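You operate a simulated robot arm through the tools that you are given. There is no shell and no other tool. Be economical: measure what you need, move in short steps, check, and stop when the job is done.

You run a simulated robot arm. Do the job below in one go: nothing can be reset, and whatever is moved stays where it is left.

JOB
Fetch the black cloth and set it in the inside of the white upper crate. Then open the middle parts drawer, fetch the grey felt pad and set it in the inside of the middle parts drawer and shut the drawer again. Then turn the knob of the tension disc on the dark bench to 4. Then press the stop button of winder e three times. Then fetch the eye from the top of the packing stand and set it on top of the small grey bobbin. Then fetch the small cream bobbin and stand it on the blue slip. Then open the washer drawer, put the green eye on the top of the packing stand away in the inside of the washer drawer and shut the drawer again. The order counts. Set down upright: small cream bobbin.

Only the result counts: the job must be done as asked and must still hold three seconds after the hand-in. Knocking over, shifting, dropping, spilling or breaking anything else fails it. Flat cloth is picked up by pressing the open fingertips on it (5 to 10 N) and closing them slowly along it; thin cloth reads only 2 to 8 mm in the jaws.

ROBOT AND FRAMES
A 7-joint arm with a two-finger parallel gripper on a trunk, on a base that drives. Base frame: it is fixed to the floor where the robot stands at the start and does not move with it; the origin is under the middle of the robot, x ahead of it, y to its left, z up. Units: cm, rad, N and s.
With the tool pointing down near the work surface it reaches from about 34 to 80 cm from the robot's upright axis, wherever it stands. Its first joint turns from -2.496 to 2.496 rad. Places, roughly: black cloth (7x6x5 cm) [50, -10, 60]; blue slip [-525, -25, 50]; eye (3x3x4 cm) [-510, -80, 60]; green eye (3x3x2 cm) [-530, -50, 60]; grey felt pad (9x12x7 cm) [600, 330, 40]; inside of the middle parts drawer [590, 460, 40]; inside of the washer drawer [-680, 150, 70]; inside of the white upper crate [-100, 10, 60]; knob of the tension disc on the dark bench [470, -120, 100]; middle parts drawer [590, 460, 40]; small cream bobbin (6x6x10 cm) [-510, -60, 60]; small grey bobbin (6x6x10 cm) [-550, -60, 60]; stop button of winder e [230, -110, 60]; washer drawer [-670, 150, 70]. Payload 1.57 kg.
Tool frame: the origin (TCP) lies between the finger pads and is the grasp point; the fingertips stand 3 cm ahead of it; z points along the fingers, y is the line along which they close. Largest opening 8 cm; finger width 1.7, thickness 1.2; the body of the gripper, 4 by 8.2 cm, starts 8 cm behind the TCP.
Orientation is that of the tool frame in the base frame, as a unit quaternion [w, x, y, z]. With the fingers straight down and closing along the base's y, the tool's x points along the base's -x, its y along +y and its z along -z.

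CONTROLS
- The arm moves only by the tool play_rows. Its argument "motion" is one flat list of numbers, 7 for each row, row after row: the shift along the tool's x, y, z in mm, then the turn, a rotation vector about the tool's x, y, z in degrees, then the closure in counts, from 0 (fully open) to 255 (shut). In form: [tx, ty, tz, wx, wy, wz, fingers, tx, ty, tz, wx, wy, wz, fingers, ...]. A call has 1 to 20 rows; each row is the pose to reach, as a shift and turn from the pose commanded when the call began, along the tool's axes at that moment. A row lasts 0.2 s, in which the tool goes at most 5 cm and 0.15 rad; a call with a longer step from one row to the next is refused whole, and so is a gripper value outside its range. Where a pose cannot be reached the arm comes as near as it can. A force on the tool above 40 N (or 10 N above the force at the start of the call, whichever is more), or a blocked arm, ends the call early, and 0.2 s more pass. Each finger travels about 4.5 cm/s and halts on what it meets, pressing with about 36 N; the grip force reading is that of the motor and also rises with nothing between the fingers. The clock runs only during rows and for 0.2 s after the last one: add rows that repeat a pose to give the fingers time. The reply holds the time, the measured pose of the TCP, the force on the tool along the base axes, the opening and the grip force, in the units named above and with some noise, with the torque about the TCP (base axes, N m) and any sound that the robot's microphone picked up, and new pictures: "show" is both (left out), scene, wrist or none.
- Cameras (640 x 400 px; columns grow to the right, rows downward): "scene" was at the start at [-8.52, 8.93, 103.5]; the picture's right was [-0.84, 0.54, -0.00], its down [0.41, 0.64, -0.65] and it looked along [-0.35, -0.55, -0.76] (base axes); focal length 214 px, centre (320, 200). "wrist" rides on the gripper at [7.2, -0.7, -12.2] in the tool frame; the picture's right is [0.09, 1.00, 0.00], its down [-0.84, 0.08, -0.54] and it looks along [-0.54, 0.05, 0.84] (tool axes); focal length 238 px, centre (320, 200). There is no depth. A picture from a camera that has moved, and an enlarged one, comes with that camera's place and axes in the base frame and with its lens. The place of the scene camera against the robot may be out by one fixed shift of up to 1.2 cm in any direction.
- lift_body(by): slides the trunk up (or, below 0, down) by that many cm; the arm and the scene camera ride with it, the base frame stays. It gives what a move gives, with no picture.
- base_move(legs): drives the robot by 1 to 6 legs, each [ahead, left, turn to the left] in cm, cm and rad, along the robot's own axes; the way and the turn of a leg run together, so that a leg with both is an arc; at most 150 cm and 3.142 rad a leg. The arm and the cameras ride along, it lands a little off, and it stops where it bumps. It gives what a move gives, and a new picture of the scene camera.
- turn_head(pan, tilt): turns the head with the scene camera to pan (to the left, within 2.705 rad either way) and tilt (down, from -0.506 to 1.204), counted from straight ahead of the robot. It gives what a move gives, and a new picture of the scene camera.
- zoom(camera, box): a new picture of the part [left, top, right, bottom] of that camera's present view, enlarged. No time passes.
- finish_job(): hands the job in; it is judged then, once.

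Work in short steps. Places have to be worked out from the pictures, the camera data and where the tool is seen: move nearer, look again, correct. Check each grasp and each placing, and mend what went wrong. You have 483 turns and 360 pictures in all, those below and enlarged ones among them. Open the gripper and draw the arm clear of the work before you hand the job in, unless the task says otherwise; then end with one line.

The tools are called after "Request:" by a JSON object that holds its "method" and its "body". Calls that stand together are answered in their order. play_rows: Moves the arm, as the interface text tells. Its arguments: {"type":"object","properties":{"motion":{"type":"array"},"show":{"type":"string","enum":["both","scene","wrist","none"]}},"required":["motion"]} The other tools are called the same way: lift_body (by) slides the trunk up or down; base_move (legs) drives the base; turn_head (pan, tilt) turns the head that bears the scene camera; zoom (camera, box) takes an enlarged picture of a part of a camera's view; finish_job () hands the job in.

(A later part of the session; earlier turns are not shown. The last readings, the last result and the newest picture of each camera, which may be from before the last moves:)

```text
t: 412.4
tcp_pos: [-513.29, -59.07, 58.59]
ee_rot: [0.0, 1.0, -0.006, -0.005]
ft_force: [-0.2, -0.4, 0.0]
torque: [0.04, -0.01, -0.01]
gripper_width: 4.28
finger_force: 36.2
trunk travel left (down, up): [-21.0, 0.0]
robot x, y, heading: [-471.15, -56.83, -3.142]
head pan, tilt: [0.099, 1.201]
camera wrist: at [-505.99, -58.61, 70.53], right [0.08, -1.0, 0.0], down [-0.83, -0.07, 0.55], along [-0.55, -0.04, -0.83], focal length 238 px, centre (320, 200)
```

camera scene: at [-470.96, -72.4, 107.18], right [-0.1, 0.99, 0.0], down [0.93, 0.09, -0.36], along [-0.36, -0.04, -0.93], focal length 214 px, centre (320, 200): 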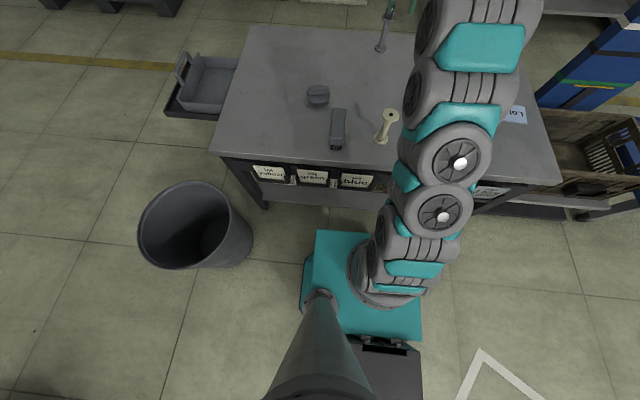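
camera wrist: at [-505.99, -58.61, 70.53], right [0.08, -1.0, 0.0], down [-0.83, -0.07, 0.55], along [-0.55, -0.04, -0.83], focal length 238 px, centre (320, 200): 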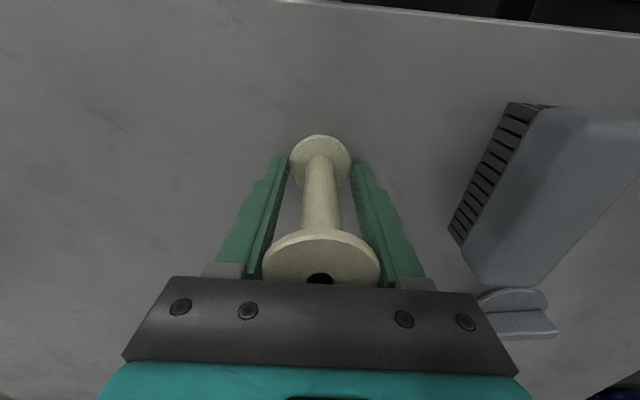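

Gripped at 4.28 cm. I lift and carry it over the blue slip at about (-527.4,-17.8).

Request:
{"method": "play_rows", "body": {"motion": [0, 0, -40, 0, 0, 0, 200, 0, 0, -85, 0, 0, 0, 200, 0, 0, -130, 0, 0, 0, 200, -10, -40, -150, 0, 0, 0, 200, -25, -85, -160, 0, 0, 0, 200, -40, -130, -160, 0, 0, 0, 200, -55, -175, -160, 0, 0, 0, 200, -70, -220, -160, 0, 0, 0, 200, -85, -265, -160, 0, 0, 0, 200, -100, -310, -160, 0, 0, 0, 200, -115, -355, -160, 0, 0, 0, 200, -128, -395, -160, 0, 0, 0, 200, -140, -412, -160, 0, 0, 0, 200, -140, -412, -160, 0, 0, 0, 200], "show": "both"}}

```text
t: 415.4
tcp_pos: [-526.53, -17.67, 74.41]
ee_rot: [0.001, 1.0, -0.005, -0.005]
ft_force: [1.4, 0.0, -0.2]
torque: [-0.05, 0.07, 0.02]
gripper_width: 4.28
finger_force: 35.8
trunk travel left (down, up): [-21.0, 0.0]
robot x, y, heading: [-471.52, -57.24, -3.14]
head pan, tilt: [0.099, 1.201]
camera scene: at [-470.95, -72.39, 107.19], right [-0.1, 0.99, 0.0], down [0.93, 0.1, -0.36], along [-0.36, -0.04, -0.93], focal length 214 px, centre (320, 200)
camera wrist: at [-519.22, -17.05, 86.46], right [0.08, -1.0, 0.0], down [-0.83, -0.07, 0.55], along [-0.55, -0.05, -0.83], focal length 238 px, centre (320, 200)
```

scene: 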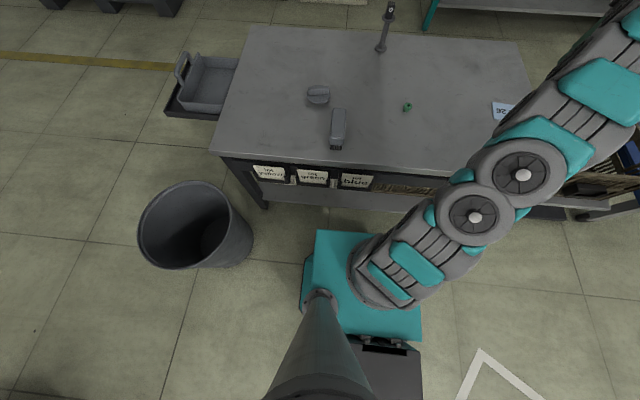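
wrist: 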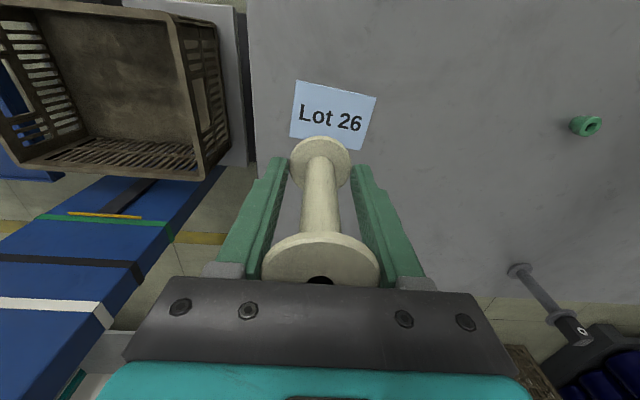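

Slip centre is at (-527.1,-19.4). I adjust and lower to 1.5 cm above.

Request:
{"method": "play_rows", "body": {"motion": [-3, 8, 35, 0, 0, 0, 200, -6, 17, 70, 0, 0, 0, 200, -6, 17, 105, 0, 0, 0, 200, -6, 17, 135, 0, 0, 0, 200, -6, 17, 143, 0, 0, 0, 200, -6, 17, 143, 0, 0, 0, 200], "show": "wrist"}}

```text
t: 416.8
tcp_pos: [-527.44, -19.21, 60.21]
ee_rot: [0.0, 1.0, -0.006, -0.005]
ft_force: [-0.5, -0.5, -0.4]
torque: [-0.01, -0.02, 0.01]
gripper_width: 4.31
finger_force: 36.0
trunk travel left (down, up): [-21.0, 0.0]
robot x, y, heading: [-471.54, -57.06, -3.144]
head pan, tilt: [0.099, 1.201]
camera wrist: at [-520.06, -18.73, 72.25], right [0.08, -1.0, 0.0], down [-0.83, -0.07, 0.55], along [-0.55, -0.04, -0.83], focal length 238 px, centre (320, 200)
```

wrist: 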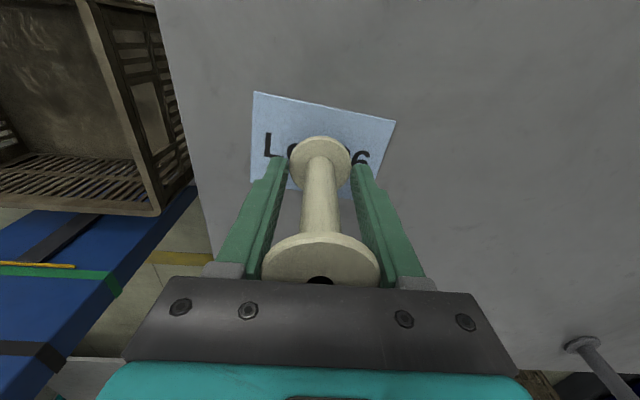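

Centred over the slip. I lower the rest in small steps.

Request:
{"method": "play_rows", "body": {"motion": [3, 0, 6, 0, 0, 0, 200, 3, 0, 10, 0, 0, 0, 200, 3, 0, 13, 0, 0, 0, 200, 3, 0, 14, 0, 0, 0, 200, 3, 0, 15, 0, 0, 0, 200], "show": "none"}}

```text
t: 418.0
tcp_pos: [-527.06, -19.42, 58.66]
ee_rot: [0.0, 1.0, -0.005, -0.005]
ft_force: [-0.5, 0.5, -0.1]
torque: [-0.01, -0.01, -0.02]
gripper_width: 4.28
finger_force: 35.9
trunk travel left (down, up): [-21.0, 0.0]
robot x, y, heading: [-471.07, -57.55, -3.143]
head pan, tilt: [0.099, 1.201]
```

Request:
{"method": "play_rows", "body": {"motion": [0, 0, 1, 0, 0, 0, 200, 0, 0, 2, 0, 0, 0, 200, 0, 0, 3, 0, 0, 0, 200], "show": "none"}}

```text
t: 418.8
tcp_pos: [-527.15, -19.4, 58.48]
ee_rot: [-0.001, 1.0, -0.005, -0.007]
ft_force: [2.5, -2.1, 19.2]
torque: [-0.1, -0.11, 0.02]
gripper_width: 4.29
finger_force: 36.6
trunk travel left (down, up): [-21.0, 0.0]
robot x, y, heading: [-471.27, -57.19, -3.144]
head pan, tilt: [0.099, 1.201]
```

Contact (19 N). I release slowly and rise straight up.

Request:
{"method": "play_rows", "body": {"motion": [0, 0, -2, 0, 0, 0, 120, 0, 0, -2, 0, 0, 0, 90, 0, 0, -2, 0, 0, 0, 50, 0, 0, -2, 0, 0, 0, 0, 0, 0, -2, 0, 0, 0, 0, 0, 0, -30, 0, 0, 0, 0, 0, 0, -70, 0, 0, 0, 0, 0, 0, -110, 0, 0, 0, 0, 0, 0, -150, 0, 0, 0, 0, 0, 0, -190, 0, 0, 0, 0], "show": "both"}}

```text
t: 421.0
tcp_pos: [-526.7, -19.33, 75.02]
ee_rot: [0.0, 1.0, -0.005, -0.005]
ft_force: [-0.2, 0.3, -0.1]
torque: [0.01, -0.02, 0.01]
gripper_width: 8.02
finger_force: 0.2
out of reach, approached as far as the arm can: row 10
trunk travel left (down, up): [-21.0, 0.0]
robot x, y, heading: [-471.25, -57.05, -3.14]
head pan, tilt: [0.099, 1.201]
camera scene: at [-470.96, -72.38, 107.18], right [-0.1, 0.99, 0.0], down [0.93, 0.09, -0.36], along [-0.36, -0.04, -0.93], focal length 214 px, centre (320, 200)
camera wrist: at [-519.42, -18.88, 87.0], right [0.08, -1.0, 0.0], down [-0.83, -0.07, 0.55], along [-0.55, -0.04, -0.83], focal length 238 px, centre (320, 200)
```

scene: 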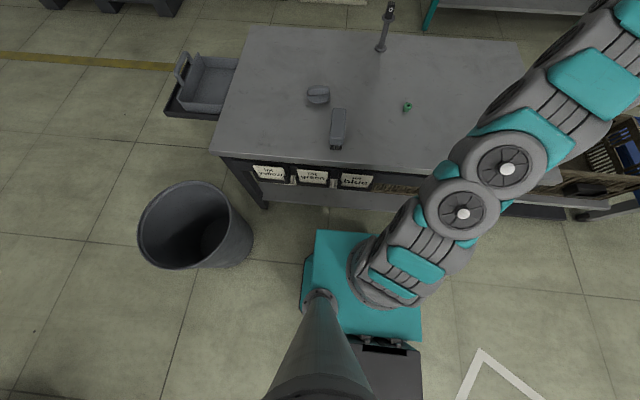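
wrist: 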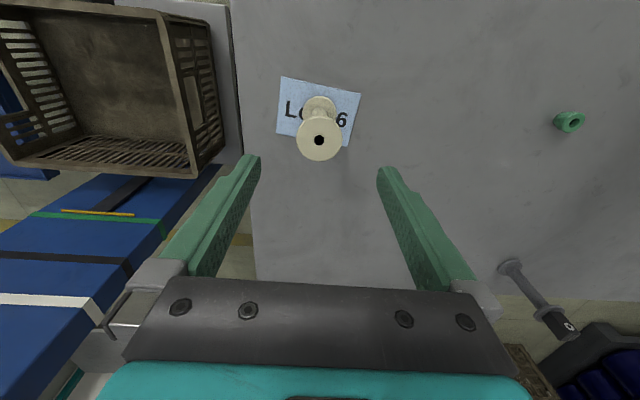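

The cream bobbin stands upright on the slip. I tuck the arm and look toward the washer drawer around (-680,150).

Request:
{"method": "play_rows", "body": {"motion": [15, 38, -11, 0, 0, 0, 60, 30, 76, -22, 0, 0, 0, 60, 45, 114, -33, 0, 0, 0, 60, 60, 152, -44, 0, 0, 0, 60, 74, 190, -55, 0, 0, 0, 60, 89, 228, -66, 0, 0, 0, 60, 104, 266, -77, 0, 0, 0, 60, 119, 304, -88, 0, 0, 0, 60, 133, 342, -99, 0, 0, 0, 60, 147, 380, -110, 0, 0, 0, 60], "show": "none"}}

Request:
{"method": "base_move", "body": {"legs": [[-60, 0, 0]]}}

Request:
{"method": "turn_head", "body": {"pan": -0.85, "tilt": 0.35}}

```text
t: 423.2
tcp_pos: [-512.4, -57.73, 85.69]
ee_rot: [-0.001, 1.0, -0.005, -0.005]
ft_force: [0.2, 1.0, 0.5]
torque: [-0.02, -0.02, 0.02]
gripper_width: 6.14
finger_force: 0.1
trunk travel left (down, up): [-21.0, 0.0]
robot x, y, heading: [-471.19, -57.56, -3.14]
head pan, tilt: [0.099, 1.201]
```

```text
t: 426.6
tcp_pos: [-452.02, -57.4, 85.75]
ee_rot: [0.0, 1.0, -0.011, -0.005]
ft_force: [-0.3, -0.6, 0.0]
torque: [0.02, 0.04, -0.01]
gripper_width: 6.09
finger_force: 0.1
trunk travel left (down, up): [-21.0, 0.0]
robot x, y, heading: [-410.33, -57.5, 3.136]
head pan, tilt: [0.099, 1.201]
camera scene: at [-410.64, -72.56, 107.18], right [-0.09, 1.0, 0.0], down [0.93, 0.09, -0.36], along [-0.36, -0.03, -0.93], focal length 214 px, centre (320, 200)
```

scene: 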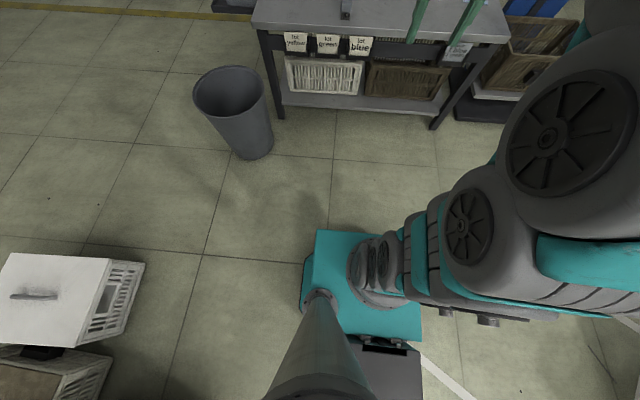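

```text
t: 427.8
tcp_pos: [-452.03, -57.51, 85.76]
ee_rot: [0.0, 1.0, -0.011, -0.005]
ft_force: [-0.7, -0.6, 0.6]
torque: [0.02, -0.01, -0.01]
gripper_width: 6.12
finger_force: 0.0
trunk travel left (down, up): [-21.0, 0.0]
robot x, y, heading: [-410.91, -57.29, 3.134]
head pan, tilt: [-0.85, 0.351]
camera scene: at [-411.16, -65.01, 113.92], right [0.76, 0.65, 0.0], down [0.23, -0.26, -0.94], along [-0.61, 0.71, -0.34], focal length 214 px, centre (320, 200)
```

scene: 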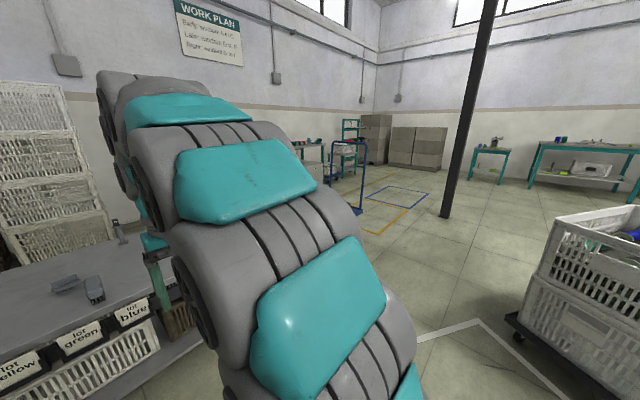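

The desk is hidden behind the arm. I move to about (-436,88) and look again.

Request:
{"method": "base_move", "body": {"legs": [[25, 0, 0.007], [0, -145, 0]]}}

Request:
{"method": "turn_head", "body": {"pan": 0.1, "tilt": 0.35}}

```text
t: 436.5
tcp_pos: [-477.56, 88.3, 85.63]
ee_rot: [0.001, 1.0, -0.004, -0.005]
ft_force: [-0.3, -0.5, -0.2]
torque: [-0.01, 0.01, 0.02]
gripper_width: 6.15
finger_force: 0.0
trunk travel left (down, up): [-21.0, 0.0]
robot x, y, heading: [-436.3, 88.61, -3.142]
head pan, tilt: [-0.85, 0.351]
camera scene: at [-436.75, 81.2, 113.92], right [0.75, 0.66, 0.0], down [0.23, -0.26, -0.94], along [-0.62, 0.7, -0.34], focal length 214 px, centre (320, 200)
```

scene: 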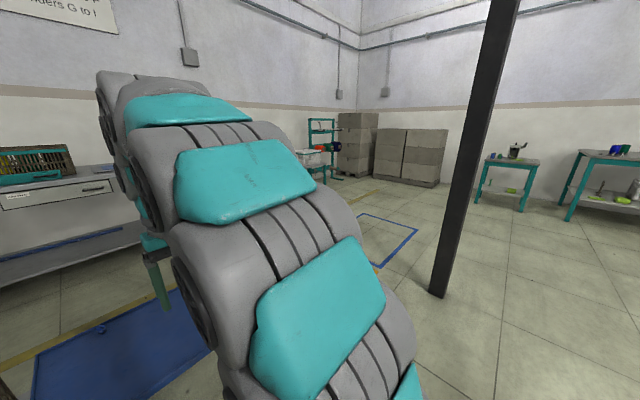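

```text
t: 437.8
tcp_pos: [-477.69, 88.2, 85.79]
ee_rot: [0.0, 1.0, -0.005, -0.005]
ft_force: [0.4, 0.5, -0.3]
torque: [0.02, -0.02, 0.02]
gripper_width: 6.13
finger_force: 0.1
trunk travel left (down, up): [-21.0, 0.0]
robot x, y, heading: [-436.31, 88.77, -3.136]
head pan, tilt: [0.099, 0.351]
camera scene: at [-439.84, 73.28, 113.92], right [-0.1, 0.99, 0.0], down [0.34, 0.04, -0.94], along [-0.93, -0.1, -0.34], focal length 214 px, centre (320, 200)
```

scene: 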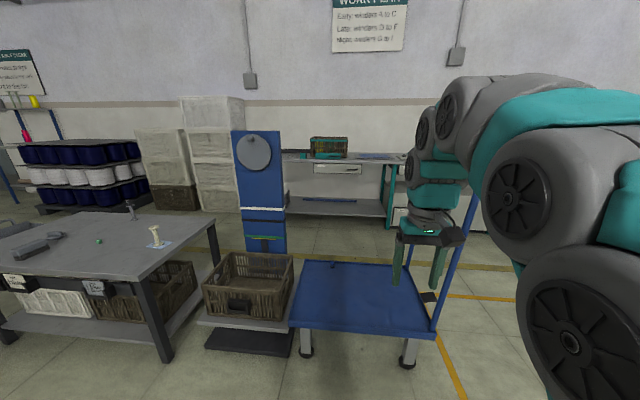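

Request:
{"method": "zoom", "body": {"camera": "scene", "box": [270, 120, 430, 240]}}

```text
3.33 times, centred on (350, 180) of scene
camera zoom: at [-439.84, 73.28, 113.92], right [-0.1, 0.99, 0.0], down [0.34, 0.04, -0.94], along [-0.93, -0.1, -0.34], focal length 715 px, centre (220, 267)
```

zoom: 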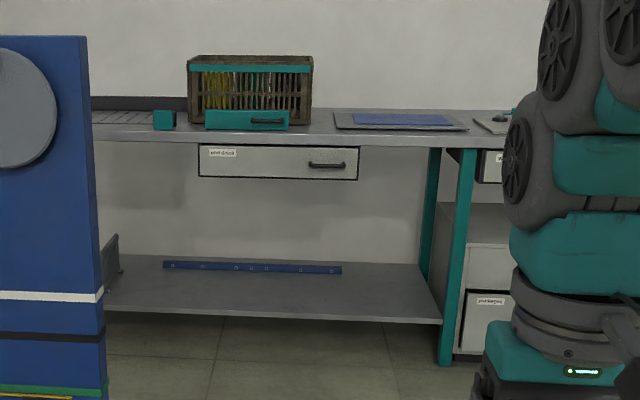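

The washer drawer is in the right-hand bench, hidden by the arm (y≈150). I strafe to y≈157 and approach.

Request:
{"method": "base_move", "body": {"legs": [[0, -68, 0], [120, 0, 0]]}}

Request:
{"method": "turn_head", "body": {"pan": 0.2, "tilt": 0.5}}

```text
t: 447.3
tcp_pos: [-598.97, 158.25, 85.8]
ee_rot: [0.0, 1.0, -0.012, -0.005]
ft_force: [0.0, -0.3, 0.4]
torque: [0.01, 0.01, -0.01]
gripper_width: 6.13
finger_force: 0.1
trunk travel left (down, up): [-21.0, 0.0]
robot x, y, heading: [-557.65, 158.27, 3.131]
head pan, tilt: [0.099, 0.351]
camera scene: at [-561.37, 142.63, 113.92], right [-0.09, 1.0, 0.0], down [0.34, 0.03, -0.94], along [-0.94, -0.08, -0.34], focal length 214 px, centre (320, 200)
```

scene: 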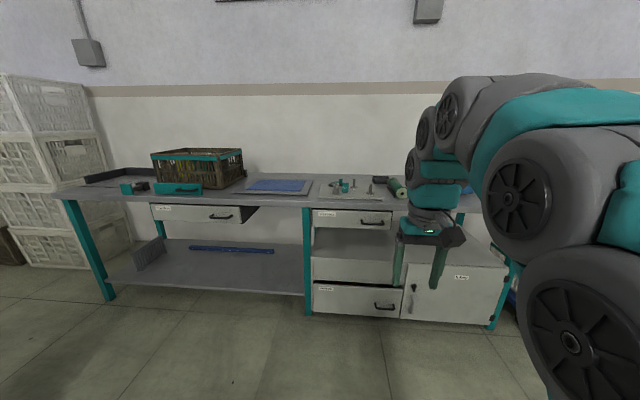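

```text
t: 448.0
tcp_pos: [-598.9, 158.07, 85.58]
ee_rot: [0.0, 1.0, -0.012, -0.004]
ft_force: [0.3, -0.5, 0.0]
torque: [0.02, -0.01, 0.03]
gripper_width: 6.13
finger_force: 0.0
trunk travel left (down, up): [-21.0, 0.0]
robot x, y, heading: [-557.48, 158.14, 3.133]
head pan, tilt: [0.201, 0.499]
camera scene: at [-561.03, 141.74, 112.56], right [-0.19, 0.98, 0.0], down [0.47, 0.09, -0.88], along [-0.86, -0.17, -0.48], focal length 214 px, centre (320, 200)
```

scene: 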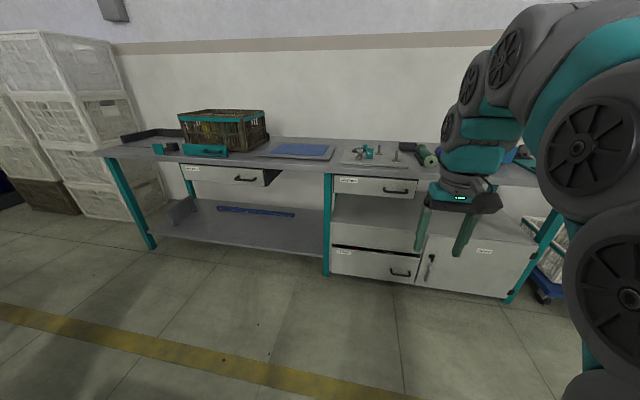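

Request:
{"method": "zoom", "body": {"camera": "scene", "box": [300, 130, 470, 300]}}

Request:
{"method": "zoom", "body": {"camera": "scene", "box": [170, 140, 290, 220]}}

```text
2.35 times, centred on (385, 215) of scene
camera zoom: at [-561.03, 141.74, 112.56], right [-0.19, 0.98, 0.0], down [0.47, 0.09, -0.88], along [-0.86, -0.17, -0.48], focal length 505 px, centre (167, 165)
```

zoom: 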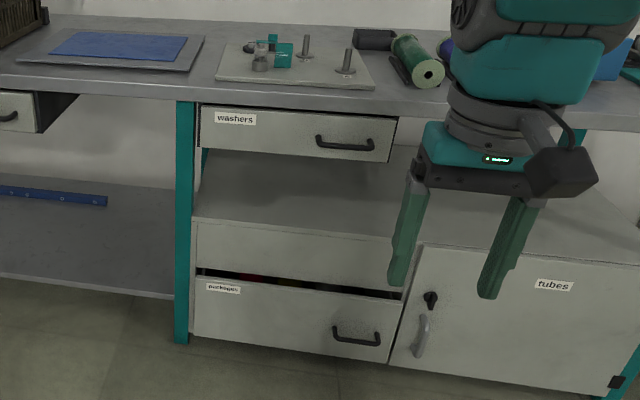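

```text
5.00 times, centred on (230, 180) of scene
camera zoom: at [-561.03, 141.74, 112.56], right [-0.19, 0.98, 0.0], down [0.47, 0.09, -0.88], along [-0.86, -0.17, -0.48], focal length 1072 px, centre (770, 300)
```

zoom: 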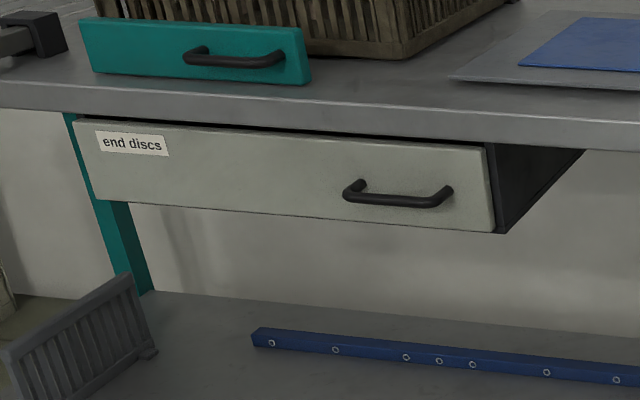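

The "washers" drawer handle is at about y 155–167, z≈63. I swing the arm to the right and yaw the tool 90° so I can stand beside it.

Request:
{"method": "play_rows", "body": {"motion": [7, -46, 0, 0, 0, 8.3, 100, 15, -92, 0, 0, 0, 16.6, 140, 28, -137, 0, 0, 0, 24.9, 140, 45, -180, 0, 0, 0, 33.2, 140, 68, -220, 0, 0, 0, 41.5, 140, 95, -258, 0, 0, 0, 49.8, 140, 127, -292, 0, 0, 0, 58.1, 140, 162, -323, 0, 0, 0, 66.4, 140, 200, -350, 0, 0, 0, 74.7, 140, 200, -350, 0, 0, 0, 83, 140, 200, -350, 0, 0, 0, 89, 140], "show": "none"}}

```text
t: 450.4
tcp_pos: [-578.03, 192.61, 85.46]
ee_rot: [-0.004, -0.704, 0.71, 0.004]
ft_force: [0.2, 0.5, 0.2]
torque: [-0.02, 0.03, 0.01]
gripper_width: 3.63
finger_force: 0.0
trunk travel left (down, up): [-21.0, 0.0]
robot x, y, heading: [-557.61, 158.32, 3.133]
head pan, tilt: [0.201, 0.499]
```

Request:
{"method": "base_move", "body": {"legs": [[66, 0, 0.005], [0, 54, 0]]}}

Request:
{"method": "turn_head", "body": {"pan": -0.7, "tilt": 0.7}}

```text
t: 456.8
tcp_pos: [-645.25, 139.73, 85.46]
ee_rot: [-0.004, -0.706, 0.708, 0.004]
ft_force: [-0.1, -0.2, 0.1]
torque: [0.0, 0.01, 0.02]
gripper_width: 3.64
finger_force: 0.0
trunk travel left (down, up): [-21.0, 0.0]
robot x, y, heading: [-624.76, 105.07, 3.139]
head pan, tilt: [0.201, 0.499]
camera scene: at [-628.15, 88.81, 112.55], right [-0.19, 0.98, 0.0], down [0.47, 0.09, -0.88], along [-0.86, -0.17, -0.48], focal length 214 px, centre (320, 200)
```

scene: 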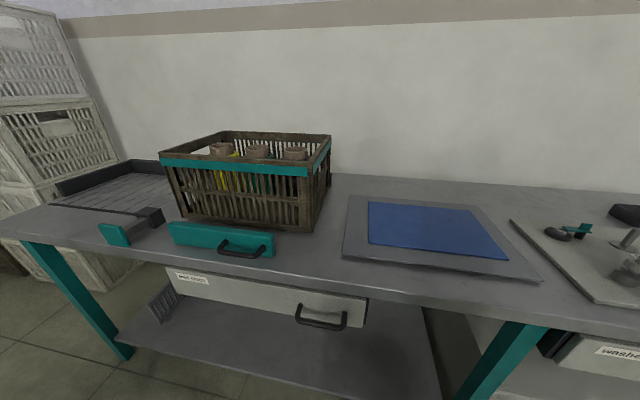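

```text
t: 458.0
tcp_pos: [-645.23, 139.75, 85.58]
ee_rot: [-0.004, -0.706, 0.708, 0.004]
ft_force: [0.6, 0.2, -0.2]
torque: [-0.02, -0.02, -0.01]
gripper_width: 3.61
finger_force: 0.0
trunk travel left (down, up): [-21.0, 0.0]
robot x, y, heading: [-624.9, 105.18, 3.134]
head pan, tilt: [-0.7, 0.7]
camera scene: at [-625.68, 96.07, 110.78], right [0.65, 0.76, 0.0], down [0.49, -0.42, -0.77], along [-0.58, 0.5, -0.64], focal length 214 px, centre (320, 200)
```

scene: 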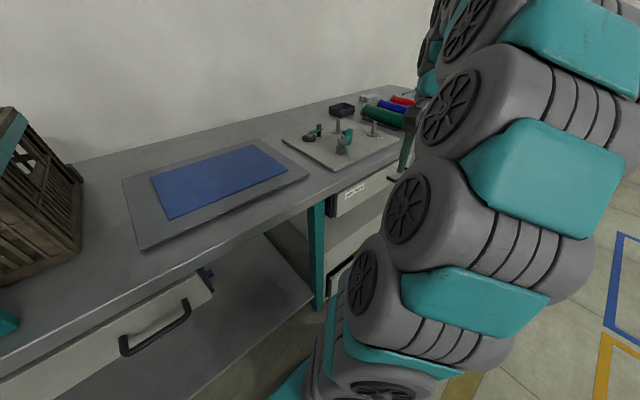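

The handle now computes to about x=-656, y 153–165, z≈68.5. I take a wrist view to confirm.

Request:
{"method": "play_rows", "body": {"motion": [0, 0, 0, 0, 0, 0, 140], "show": "wrist"}}

```text
t: 458.4
tcp_pos: [-645.34, 139.72, 85.5]
ee_rot: [-0.004, -0.706, 0.708, 0.004]
ft_force: [-0.4, -0.6, 0.2]
torque: [0.05, 0.02, -0.01]
gripper_width: 3.61
finger_force: 0.1
trunk travel left (down, up): [-21.0, 0.0]
robot x, y, heading: [-624.96, 105.34, 3.136]
head pan, tilt: [-0.7, 0.7]
camera wrist: at [-644.5, 132.42, 97.65], right [-1.0, -0.09, 0.01], down [-0.07, 0.84, 0.54], along [-0.06, 0.54, -0.84], focal length 238 px, centre (320, 200)
```

wrist: 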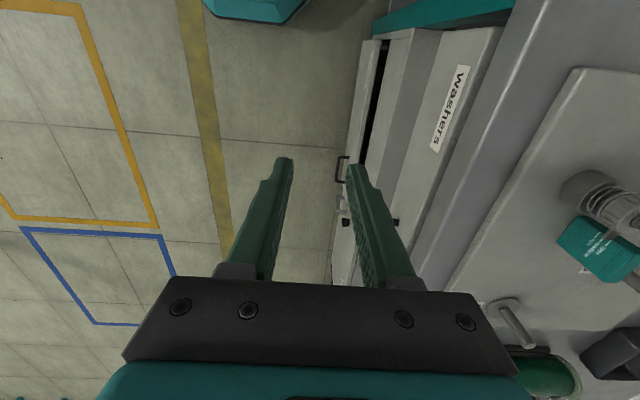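

I tilt the tool 50° toward the drawer, 14+ cm off the handle.

Request:
{"method": "play_rows", "body": {"motion": [-26, -8, 8, -7.1, 0, 0, 140, -52, -15, 16, -14.2, 0, 0, 140, -78, -23, 24, -21.4, 0, 0, 140, -105, -30, 31, -28.5, 0, 0, 140, -131, -38, 39, -35.7, 0, 0, 140, -157, -45, 47, -42.8, 0, 0, 140, -183, -53, 55, -50, 0, 0, 140, -183, -53, 55, -50, 0, 0, 140], "show": "both"}}

```text
t: 460.2
tcp_pos: [-639.89, 158.0, 79.8]
ee_rot: [-0.303, -0.639, 0.639, 0.303]
ft_force: [-0.4, -0.4, 0.1]
torque: [0.01, -0.02, 0.0]
gripper_width: 3.62
finger_force: 0.0
trunk travel left (down, up): [-21.0, 0.0]
robot x, y, heading: [-624.88, 104.85, 3.138]
head pan, tilt: [-0.7, 0.7]
camera scene: at [-625.67, 96.08, 110.79], right [0.65, 0.76, 0.0], down [0.49, -0.42, -0.76], along [-0.58, 0.5, -0.64], focal length 214 px, centre (320, 200)
camera wrist: at [-630.0, 150.67, 87.08], right [-0.63, -0.09, 0.77], down [0.37, 0.84, 0.4], along [-0.68, 0.54, -0.49], focal length 238 px, centre (320, 200)
```

scene: 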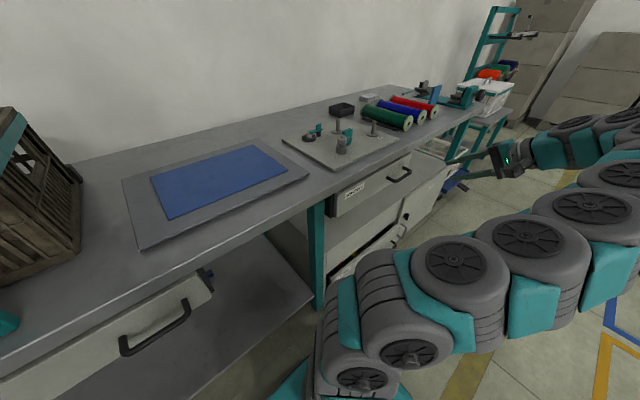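
wrist: 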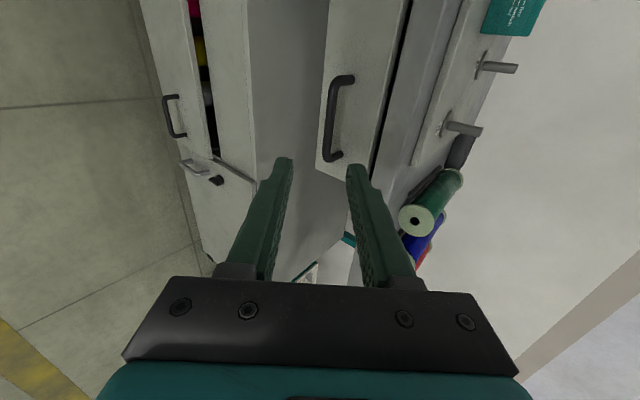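

The bar is ~19 cm ahead and 1.2 cm to the right in the tool frame. I advance 12 cm with that trim.

Request:
{"method": "play_rows", "body": {"motion": [0, 6, 35, 0, 0, 0, 140, 0, 12, 70, 0, 0, 0, 140, 0, 12, 100, 0, 0, 0, 140, 0, 12, 125, 0, 0, 0, 140, 0, 12, 125, 0, 0, 0, 140], "show": "wrist"}}

```text
t: 461.4
tcp_pos: [-650.29, 158.08, 72.82]
ee_rot: [-0.301, -0.638, 0.64, 0.303]
ft_force: [-0.3, 0.4, 0.2]
torque: [-0.02, 0.02, -0.01]
gripper_width: 3.61
finger_force: 0.1
trunk travel left (down, up): [-21.0, 0.0]
robot x, y, heading: [-625.35, 105.17, 3.135]
head pan, tilt: [-0.7, 0.7]
camera wrist: at [-640.53, 150.86, 80.06], right [-0.63, -0.09, 0.77], down [0.37, 0.84, 0.4], along [-0.68, 0.54, -0.5], focal length 238 px, centre (320, 200)
```

wrist: 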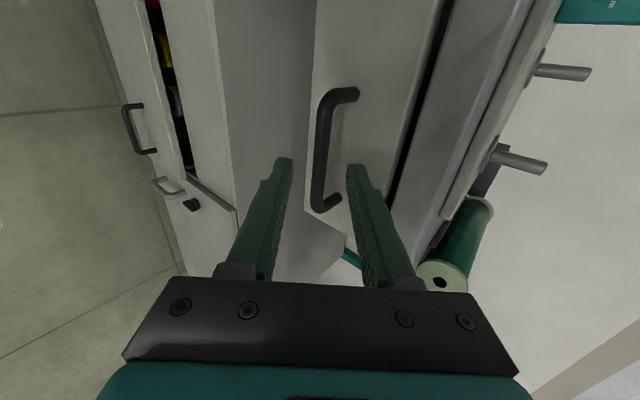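

Centred. I narrow the opening slightly, advance 4.5 cm and close on the bar.

Request:
{"method": "play_rows", "body": {"motion": [0, 0, 15, 0, 0, 0, 155, 0, 0, 30, 0, 0, 0, 155, 0, 0, 42, 0, 0, 0, 155, 0, 0, 47, 0, 0, 0, 155, 0, 0, 47, 0, 0, 0, 195, 0, 0, 47, 0, 0, 0, 230, 0, 0, 47, 0, 0, 0, 255], "show": "wrist"}}

```text
t: 463.0
tcp_pos: [-654.02, 157.96, 70.0]
ee_rot: [-0.303, -0.638, 0.64, 0.302]
ft_force: [-1.9, -0.7, 9.1]
torque: [-0.35, 0.15, 0.08]
gripper_width: 1.18
finger_force: 24.8
trunk travel left (down, up): [-21.0, 0.0]
robot x, y, heading: [-624.91, 105.03, 3.133]
head pan, tilt: [-0.7, 0.7]
camera wrist: at [-644.16, 150.69, 77.2], right [-0.63, -0.09, 0.77], down [0.37, 0.84, 0.4], along [-0.68, 0.54, -0.49], focal length 238 px, centre (320, 200)
```

wrist: 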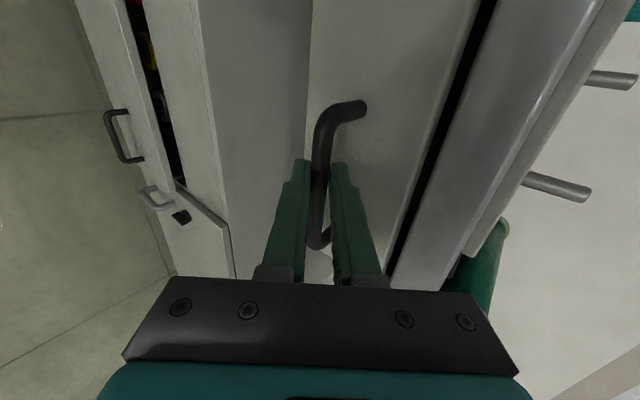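

Gripped. I pull the drawer toward +x by 20 cm.

Request:
{"method": "play_rows", "body": {"motion": [0, -16, -19, 0, 0, 0, 255, 0, -32, -39, 0, 0, 0, 255, 0, -47, -58, 0, 0, 0, 255, 0, -63, -77, 0, 0, 0, 255, 0, -79, -97, 0, 0, 0, 255, 0, -95, -116, 0, 0, 0, 255, 0, -111, -135, 0, 0, 0, 255, 0, -127, -155, 0, 0, 0, 255, 0, -127, -155, 0, 0, 0, 255], "show": "both"}}

```text
t: 465.0
tcp_pos: [-633.97, 157.93, 70.03]
ee_rot: [-0.301, -0.638, 0.641, 0.303]
ft_force: [1.8, 1.7, 9.3]
torque: [-0.21, 0.11, -0.08]
gripper_width: 1.19
finger_force: 28.9
trunk travel left (down, up): [-21.0, 0.0]
robot x, y, heading: [-624.56, 105.42, 3.134]
head pan, tilt: [-0.7, 0.7]
camera scene: at [-625.66, 96.06, 110.79], right [0.65, 0.76, 0.0], down [0.49, -0.42, -0.77], along [-0.58, 0.5, -0.64], focal length 214 px, centre (320, 200)
camera wrist: at [-624.03, 150.66, 77.2], right [-0.63, -0.09, 0.77], down [0.37, 0.83, 0.4], along [-0.68, 0.54, -0.49], focal length 238 px, centre (320, 200)
```

scene: 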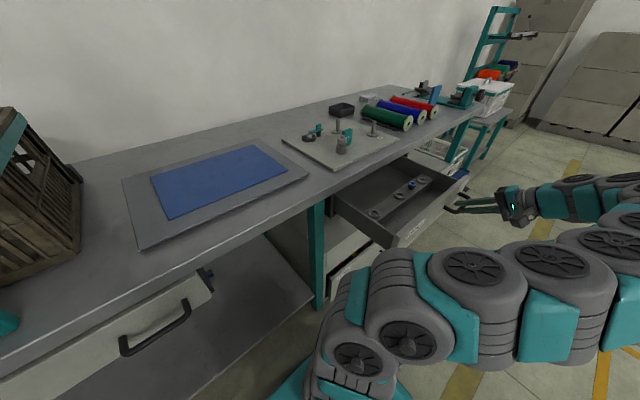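
wrist: 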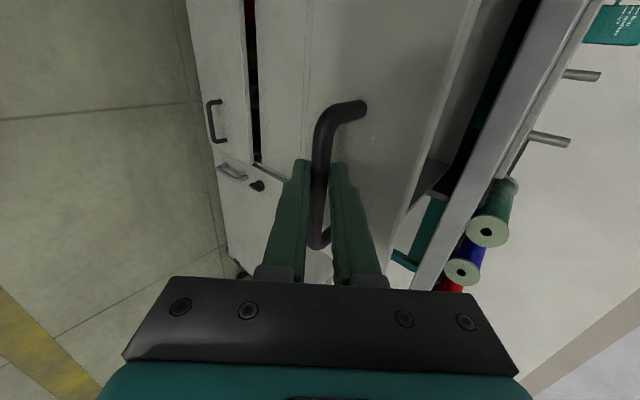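

Open 20 cm (washers visible inside). I release and retreat.

Request:
{"method": "play_rows", "body": {"motion": [0, 0, 0, 0, 0, 0, 210, 0, 0, 0, 0, 0, 0, 155, 0, 0, 0, 0, 0, 0, 155, 0, 0, -20, 0, 0, 0, 155, 0, 0, -55, 0, 0, 0, 155, 0, 0, -95, 0, 0, 0, 155, 0, 0, -125, 0, 0, 0, 155], "show": "scene"}}

Request:
{"method": "zoom", "body": {"camera": "scene", "box": [320, 130, 490, 260]}}

```text
t: 466.6
tcp_pos: [-624.54, 158.16, 77.93]
ee_rot: [0.303, 0.64, -0.637, -0.304]
ft_force: [6.8, -2.5, 0.9]
torque: [0.12, 0.5, -0.2]
gripper_width: 3.13
finger_force: 0.2
trunk travel left (down, up): [-21.0, 0.0]
robot x, y, heading: [-624.96, 105.22, 3.136]
head pan, tilt: [-0.7, 0.7]
camera scene: at [-625.49, 96.02, 110.77], right [0.65, 0.76, 0.0], down [0.49, -0.42, -0.77], along [-0.58, 0.5, -0.64], focal length 214 px, centre (320, 200)
```

scene: 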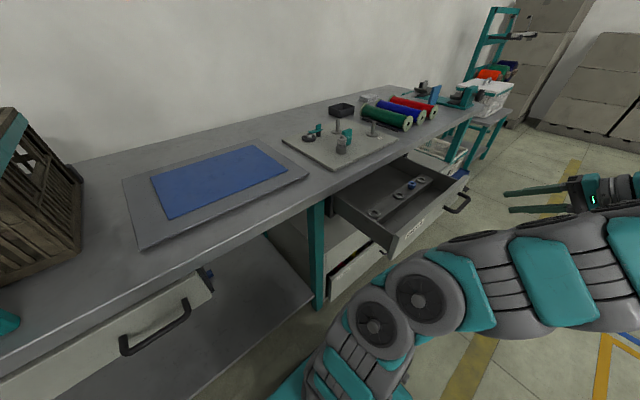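

```text
3.08 times, centred on (405, 195) of scene
camera zoom: at [-625.49, 96.02, 110.77], right [0.65, 0.76, 0.0], down [0.49, -0.42, -0.77], along [-0.58, 0.5, -0.64], focal length 660 px, centre (58, 215)
```

zoom: 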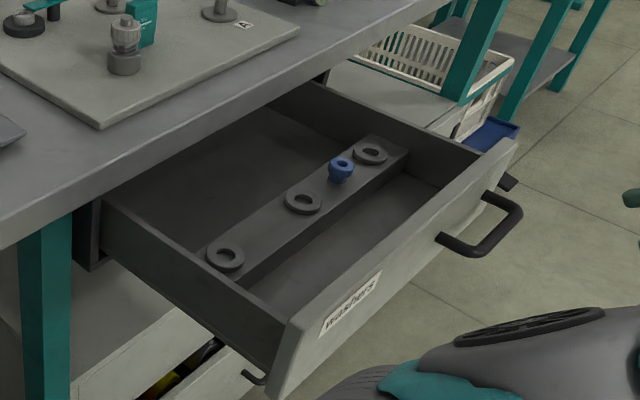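

The drawer has a rail with washers; the compartment behind its front panel is free for the green eye. I raise and right the tool.

Request:
{"method": "play_rows", "body": {"motion": [16, 3, -14, 7.1, 0, 0, 155, 32, 6, -29, 14.2, 0, 0, 155, 48, 9, -43, 21.4, 0, 0, 155, 64, 12, -58, 28.5, 0, 0, 155, 80, 15, -72, 35.7, 0, 0, 155, 96, 18, -87, 42.8, 0, 0, 155, 112, 21, -101, 50, 0, 0, 155, 112, 21, -101, 50, 0, 0, 155], "show": "scene"}}

```text
t: 468.4
tcp_pos: [-617.88, 146.57, 85.9]
ee_rot: [-0.004, -0.706, 0.708, 0.003]
ft_force: [-0.1, 0.0, -0.3]
torque: [-0.02, -0.02, 0.0]
gripper_width: 3.14
finger_force: 0.0
trunk travel left (down, up): [-21.0, 0.0]
robot x, y, heading: [-625.2, 105.16, 3.135]
head pan, tilt: [-0.7, 0.7]
camera scene: at [-625.67, 96.08, 110.78], right [0.65, 0.76, 0.0], down [0.49, -0.42, -0.76], along [-0.58, 0.5, -0.64], focal length 214 px, centre (320, 200)
```

scene: 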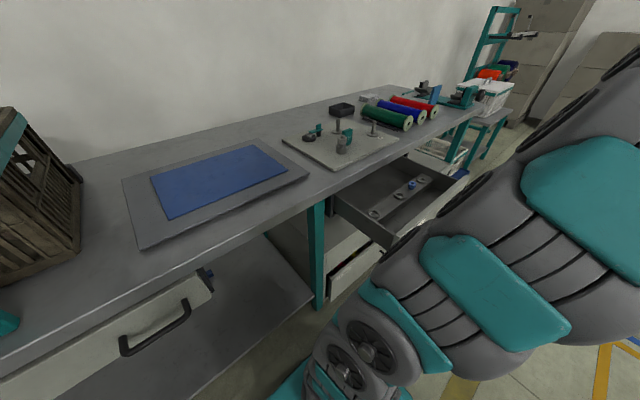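

Now to the green eye. I drive back out the way I came, keeping clear of the open drawer and the blue cart.

Request:
{"method": "base_move", "body": {"legs": [[-25, 0, 0.005], [0, -55, 0], [-150, 0, 0], [-10, 0, 0], [0, 130, 0], [0, 80, 0]]}}

```text
t: 490.9
tcp_pos: [-429.42, -8.77, 85.96]
ee_rot: [0.004, 0.719, -0.695, -0.003]
ft_force: [-0.3, 0.9, 0.1]
torque: [0.02, 0.0, -0.02]
gripper_width: 3.14
finger_force: 0.0
trunk travel left (down, up): [-21.0, 0.0]
robot x, y, heading: [-434.99, -50.53, -3.113]
head pan, tilt: [-0.7, 0.7]
camera scene: at [-435.34, -59.6, 110.78], right [0.62, 0.78, 0.0], down [0.5, -0.4, -0.76], along [-0.6, 0.48, -0.64], focal length 214 px, centre (320, 200)
```

scene: 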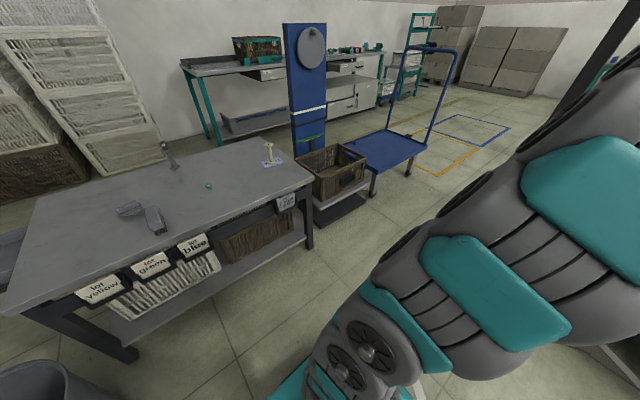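

I swing the arm to the front, then drive up to the table.

Request:
{"method": "play_rows", "body": {"motion": [-1, 45, 0, 0, 0, -5.6, 100, -2, 90, 0, 0, 0, -11.2, 60, 2, 134, 0, 0, 0, -16.8, 60, 12, 178, 0, 0, 0, -22.4, 60, 26, 220, 0, 0, 0, -28, 60, 43, 261, 0, 0, 0, -33.6, 60, 66, 299, 0, 0, 0, -39.2, 60, 92, 334, 0, 0, 0, -44.8, 60, 123, 367, 0, 0, 0, -50.4, 60, 156, 397, 0, 0, 0, -56, 60, 192, 423, 0, 0, 0, -61.6, 60, 230, 445, 0, 0, 0, -67.2, 60, 272, 463, 0, 0, 0, -72.8, 60, 314, 476, 0, 0, 0, -78.4, 60, 358, 485, 0, 0, 0, -84, 60, 402, 488, 0, 0, 0, -89.6, 60], "show": "none"}}

Request:
{"method": "base_move", "body": {"legs": [[35, 0, -0.03]]}}

Request:
{"method": "turn_head", "body": {"pan": 0.0, "tilt": 0.9}}

```text
t: 494.3
tcp_pos: [-476.94, -50.45, 86.24]
ee_rot: [0.001, 1.0, 0.013, -0.004]
ft_force: [0.5, 0.3, 0.7]
torque: [0.0, 0.02, -0.05]
gripper_width: 6.12
finger_force: 0.0
trunk travel left (down, up): [-21.0, 0.0]
robot x, y, heading: [-434.62, -50.58, -3.112]
head pan, tilt: [-0.7, 0.7]
```

```text
t: 496.5
tcp_pos: [-511.24, -49.8, 86.36]
ee_rot: [0.001, 1.0, 0.0, -0.006]
ft_force: [-0.1, 0.4, -0.8]
torque: [-0.02, -0.02, 0.0]
gripper_width: 6.12
finger_force: 0.1
trunk travel left (down, up): [-21.0, 0.0]
robot x, y, heading: [-469.07, -50.92, -3.139]
head pan, tilt: [-0.7, 0.7]
camera scene: at [-469.89, -60.09, 110.78], right [0.64, 0.77, 0.0], down [0.49, -0.41, -0.76], along [-0.59, 0.49, -0.64], focal length 214 px, centre (320, 200)
```

scene: 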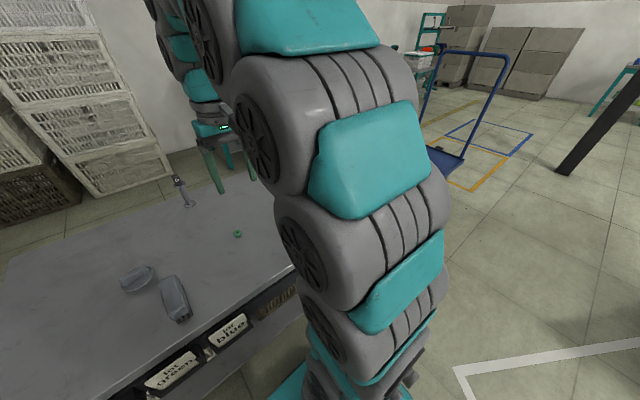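

```text
t: 497.6
tcp_pos: [-511.19, -49.95, 86.4]
ee_rot: [0.0, 1.0, 0.001, -0.005]
ft_force: [1.3, 0.1, -0.6]
torque: [0.01, 0.01, -0.01]
gripper_width: 6.1
finger_force: 0.1
trunk travel left (down, up): [-21.0, 0.0]
robot x, y, heading: [-469.27, -51.13, -3.135]
head pan, tilt: [0.0, 0.901]
camera scene: at [-470.93, -65.56, 109.17], right [0.0, 1.0, 0.0], down [0.78, 0.0, -0.62], along [-0.62, 0.0, -0.78], focal length 214 px, centre (320, 200)
```

scene: 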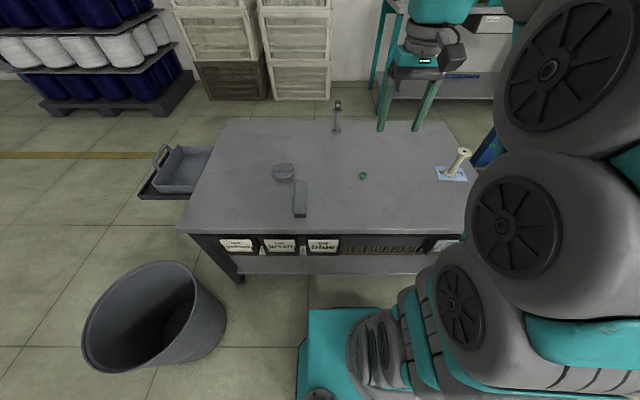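

I move over the green eye for a wrist view.

Request:
{"method": "play_rows", "body": {"motion": [-30, 3, 20, 0, 0, 0, 60, -60, 6, 40, 0, 0, 0, 60, -90, 9, 60, 0, 0, 0, 60, -110, 10, 80, 0, 0, 0, 60, -110, 10, 80, 0, 0, 0, 60], "show": "wrist"}}

Request:
{"method": "zoom", "body": {"camera": "wrist", "box": [270, 80, 370, 150]}}

```text
t: 498.8
tcp_pos: [-522.25, -50.69, 78.64]
ee_rot: [0.0, 1.0, 0.0, -0.005]
ft_force: [0.0, -1.0, 0.1]
torque: [0.01, -0.01, 0.03]
gripper_width: 6.13
finger_force: 0.0
trunk travel left (down, up): [-21.0, 0.0]
robot x, y, heading: [-469.38, -50.94, -3.14]
head pan, tilt: [0.0, 0.901]
camera wrist: at [-514.94, -50.12, 90.65], right [0.09, -1.0, 0.0], down [-0.83, -0.08, 0.55], along [-0.55, -0.05, -0.84], focal length 238 px, centre (320, 200)
```

wrist: 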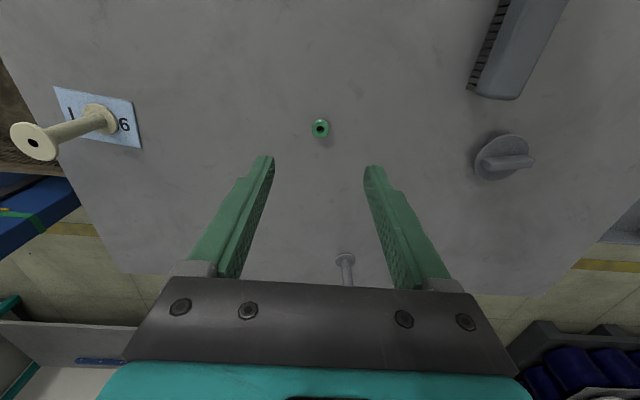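

```text
5.71 times, centred on (320, 115) of wrist
camera zoom: at [-514.94, -50.12, 90.65], right [0.09, -1.0, 0.0], down [-0.83, -0.08, 0.55], along [-0.55, -0.05, -0.84], focal length 1362 px, centre (320, 686)
```

zoom: 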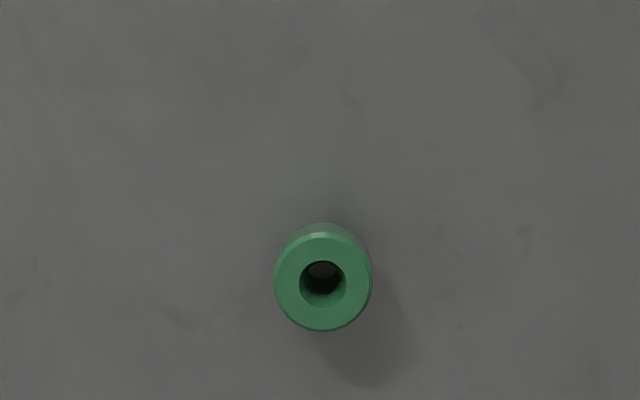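

The green eye is at (-525.2,-51.1), about 2.5 cm wide, top z≈56.7. I descend around it and close.

Request:
{"method": "play_rows", "body": {"motion": [-8, 1, 40, 0, 0, 0, 60, -16, 2, 80, 0, 0, 0, 60, -24, 3, 120, 0, 0, 0, 60, -29, 4, 160, 0, 0, 0, 60, -29, 4, 190, 0, 0, 0, 60, -29, 4, 203, 0, 0, 0, 60, -29, 4, 203, 0, 0, 0, 60], "show": "wrist"}}

```text
t: 500.4
tcp_pos: [-525.32, -51.2, 58.0]
ee_rot: [-0.001, 1.0, 0.0, -0.006]
ft_force: [0.0, 0.6, 0.7]
torque: [0.01, 0.0, -0.03]
gripper_width: 6.12
finger_force: 0.0
trunk travel left (down, up): [-21.0, 0.0]
robot x, y, heading: [-468.93, -51.14, -3.143]
head pan, tilt: [0.0, 0.901]
camera wrist: at [-518.07, -50.65, 70.14], right [0.09, -1.0, 0.0], down [-0.83, -0.08, 0.55], along [-0.55, -0.05, -0.83], focal length 238 px, centre (320, 200)
```

wrist: 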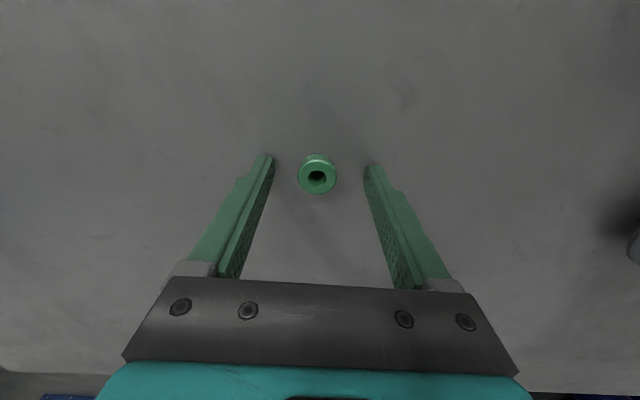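

Request:
{"method": "play_rows", "body": {"motion": [0, 0, 0, 0, 0, 0, 100, 0, 0, 0, 0, 0, 0, 140, 0, 0, 0, 0, 0, 0, 180, 0, 0, 0, 0, 0, 0, 220, 0, 0, 0, 0, 0, 0, 255, 0, 0, 0, 0, 0, 0, 255, 0, 0, -40, 0, 0, 0, 255, 0, 0, -85, 0, 0, 0, 255, 0, 0, -130, 0, 0, 0, 255, 0, 0, -175, 0, 0, 0, 255], "show": "wrist"}}

```text
t: 502.6
tcp_pos: [-525.21, -51.34, 75.53]
ee_rot: [0.0, 1.0, 0.0, -0.004]
ft_force: [0.4, 0.1, -0.4]
torque: [-0.02, -0.01, 0.02]
gripper_width: 2.19
finger_force: 34.5
trunk travel left (down, up): [-21.0, 0.0]
robot x, y, heading: [-469.26, -50.91, -3.139]
head pan, tilt: [0.0, 0.901]
camera wrist: at [-517.87, -50.68, 87.66], right [0.09, -1.0, 0.0], down [-0.83, -0.08, 0.55], along [-0.55, -0.05, -0.84], focal length 238 px, centre (320, 200)
```

wrist: 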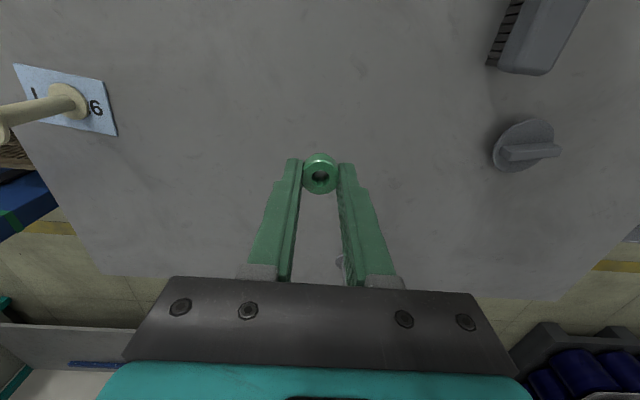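

Held (2.2 cm). I tuck the arm and drive to the open drawer.

Request:
{"method": "play_rows", "body": {"motion": [40, 0, -25, 0, 0, 0, 255, 80, 0, -50, 0, 0, 0, 255, 115, 0, -80, 0, 0, 0, 255, 140, 0, -105, 0, 0, 0, 255, 140, 0, -105, 0, 0, 0, 255], "show": "none"}}

Request:
{"method": "base_move", "body": {"legs": [[-34, 0, 0], [0, -130, 0], [0, -77, 0], [145, 0, 0]]}}

Request:
{"method": "turn_head", "body": {"pan": 0.1, "tilt": 0.85}}

```text
t: 503.8
tcp_pos: [-511.03, -51.3, 86.19]
ee_rot: [0.0, 1.0, 0.0, -0.005]
ft_force: [0.1, 0.3, 0.1]
torque: [-0.01, 0.05, 0.0]
gripper_width: 2.24
finger_force: 34.9
trunk travel left (down, up): [-21.0, 0.0]
robot x, y, heading: [-469.21, -51.32, -3.137]
head pan, tilt: [0.0, 0.901]
```

```text
t: 522.6
tcp_pos: [-623.27, 154.34, 86.07]
ee_rot: [0.0, 1.0, -0.003, -0.005]
ft_force: [-0.1, -0.9, -0.3]
torque: [-0.01, 0.01, -0.02]
gripper_width: 2.29
finger_force: 35.3
trunk travel left (down, up): [-21.0, 0.0]
robot x, y, heading: [-581.52, 154.3, 3.139]
head pan, tilt: [0.0, 0.901]
camera scene: at [-583.16, 139.82, 109.17], right [0.0, 1.0, 0.0], down [0.78, 0.0, -0.62], along [-0.62, 0.0, -0.78], focal length 214 px, centre (320, 200)
```

scene: 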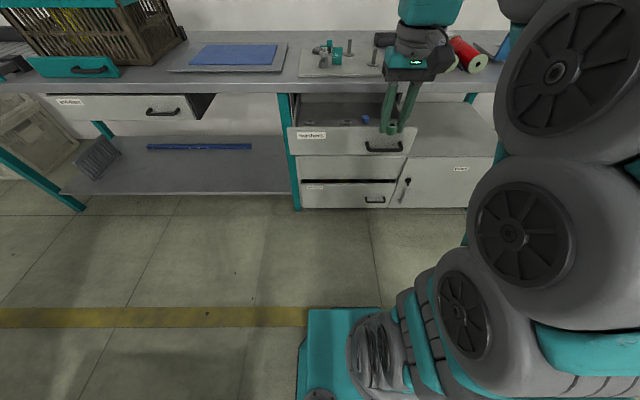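

```text
t: 523.2
tcp_pos: [-623.16, 154.41, 86.29]
ee_rot: [-0.001, 1.0, -0.004, -0.005]
ft_force: [0.8, -0.1, 0.8]
torque: [-0.03, -0.02, 0.01]
gripper_width: 2.26
finger_force: 35.1
trunk travel left (down, up): [-21.0, 0.0]
robot x, y, heading: [-581.13, 154.28, 3.139]
head pan, tilt: [0.099, 0.85]
camera scene: at [-583.39, 139.05, 109.55], right [-0.1, 1.0, 0.0], down [0.75, 0.07, -0.66], along [-0.66, -0.06, -0.75], focal length 214 px, centre (320, 200)
```

scene: 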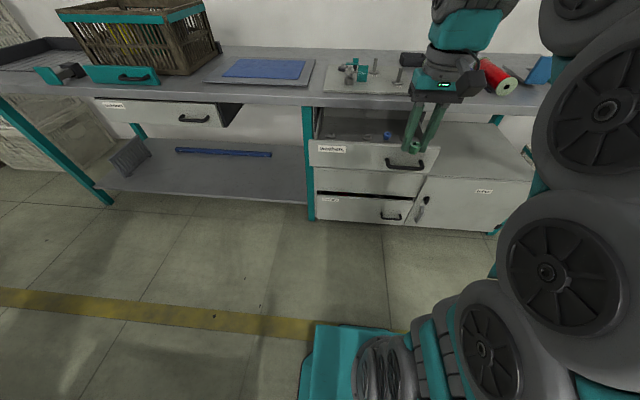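

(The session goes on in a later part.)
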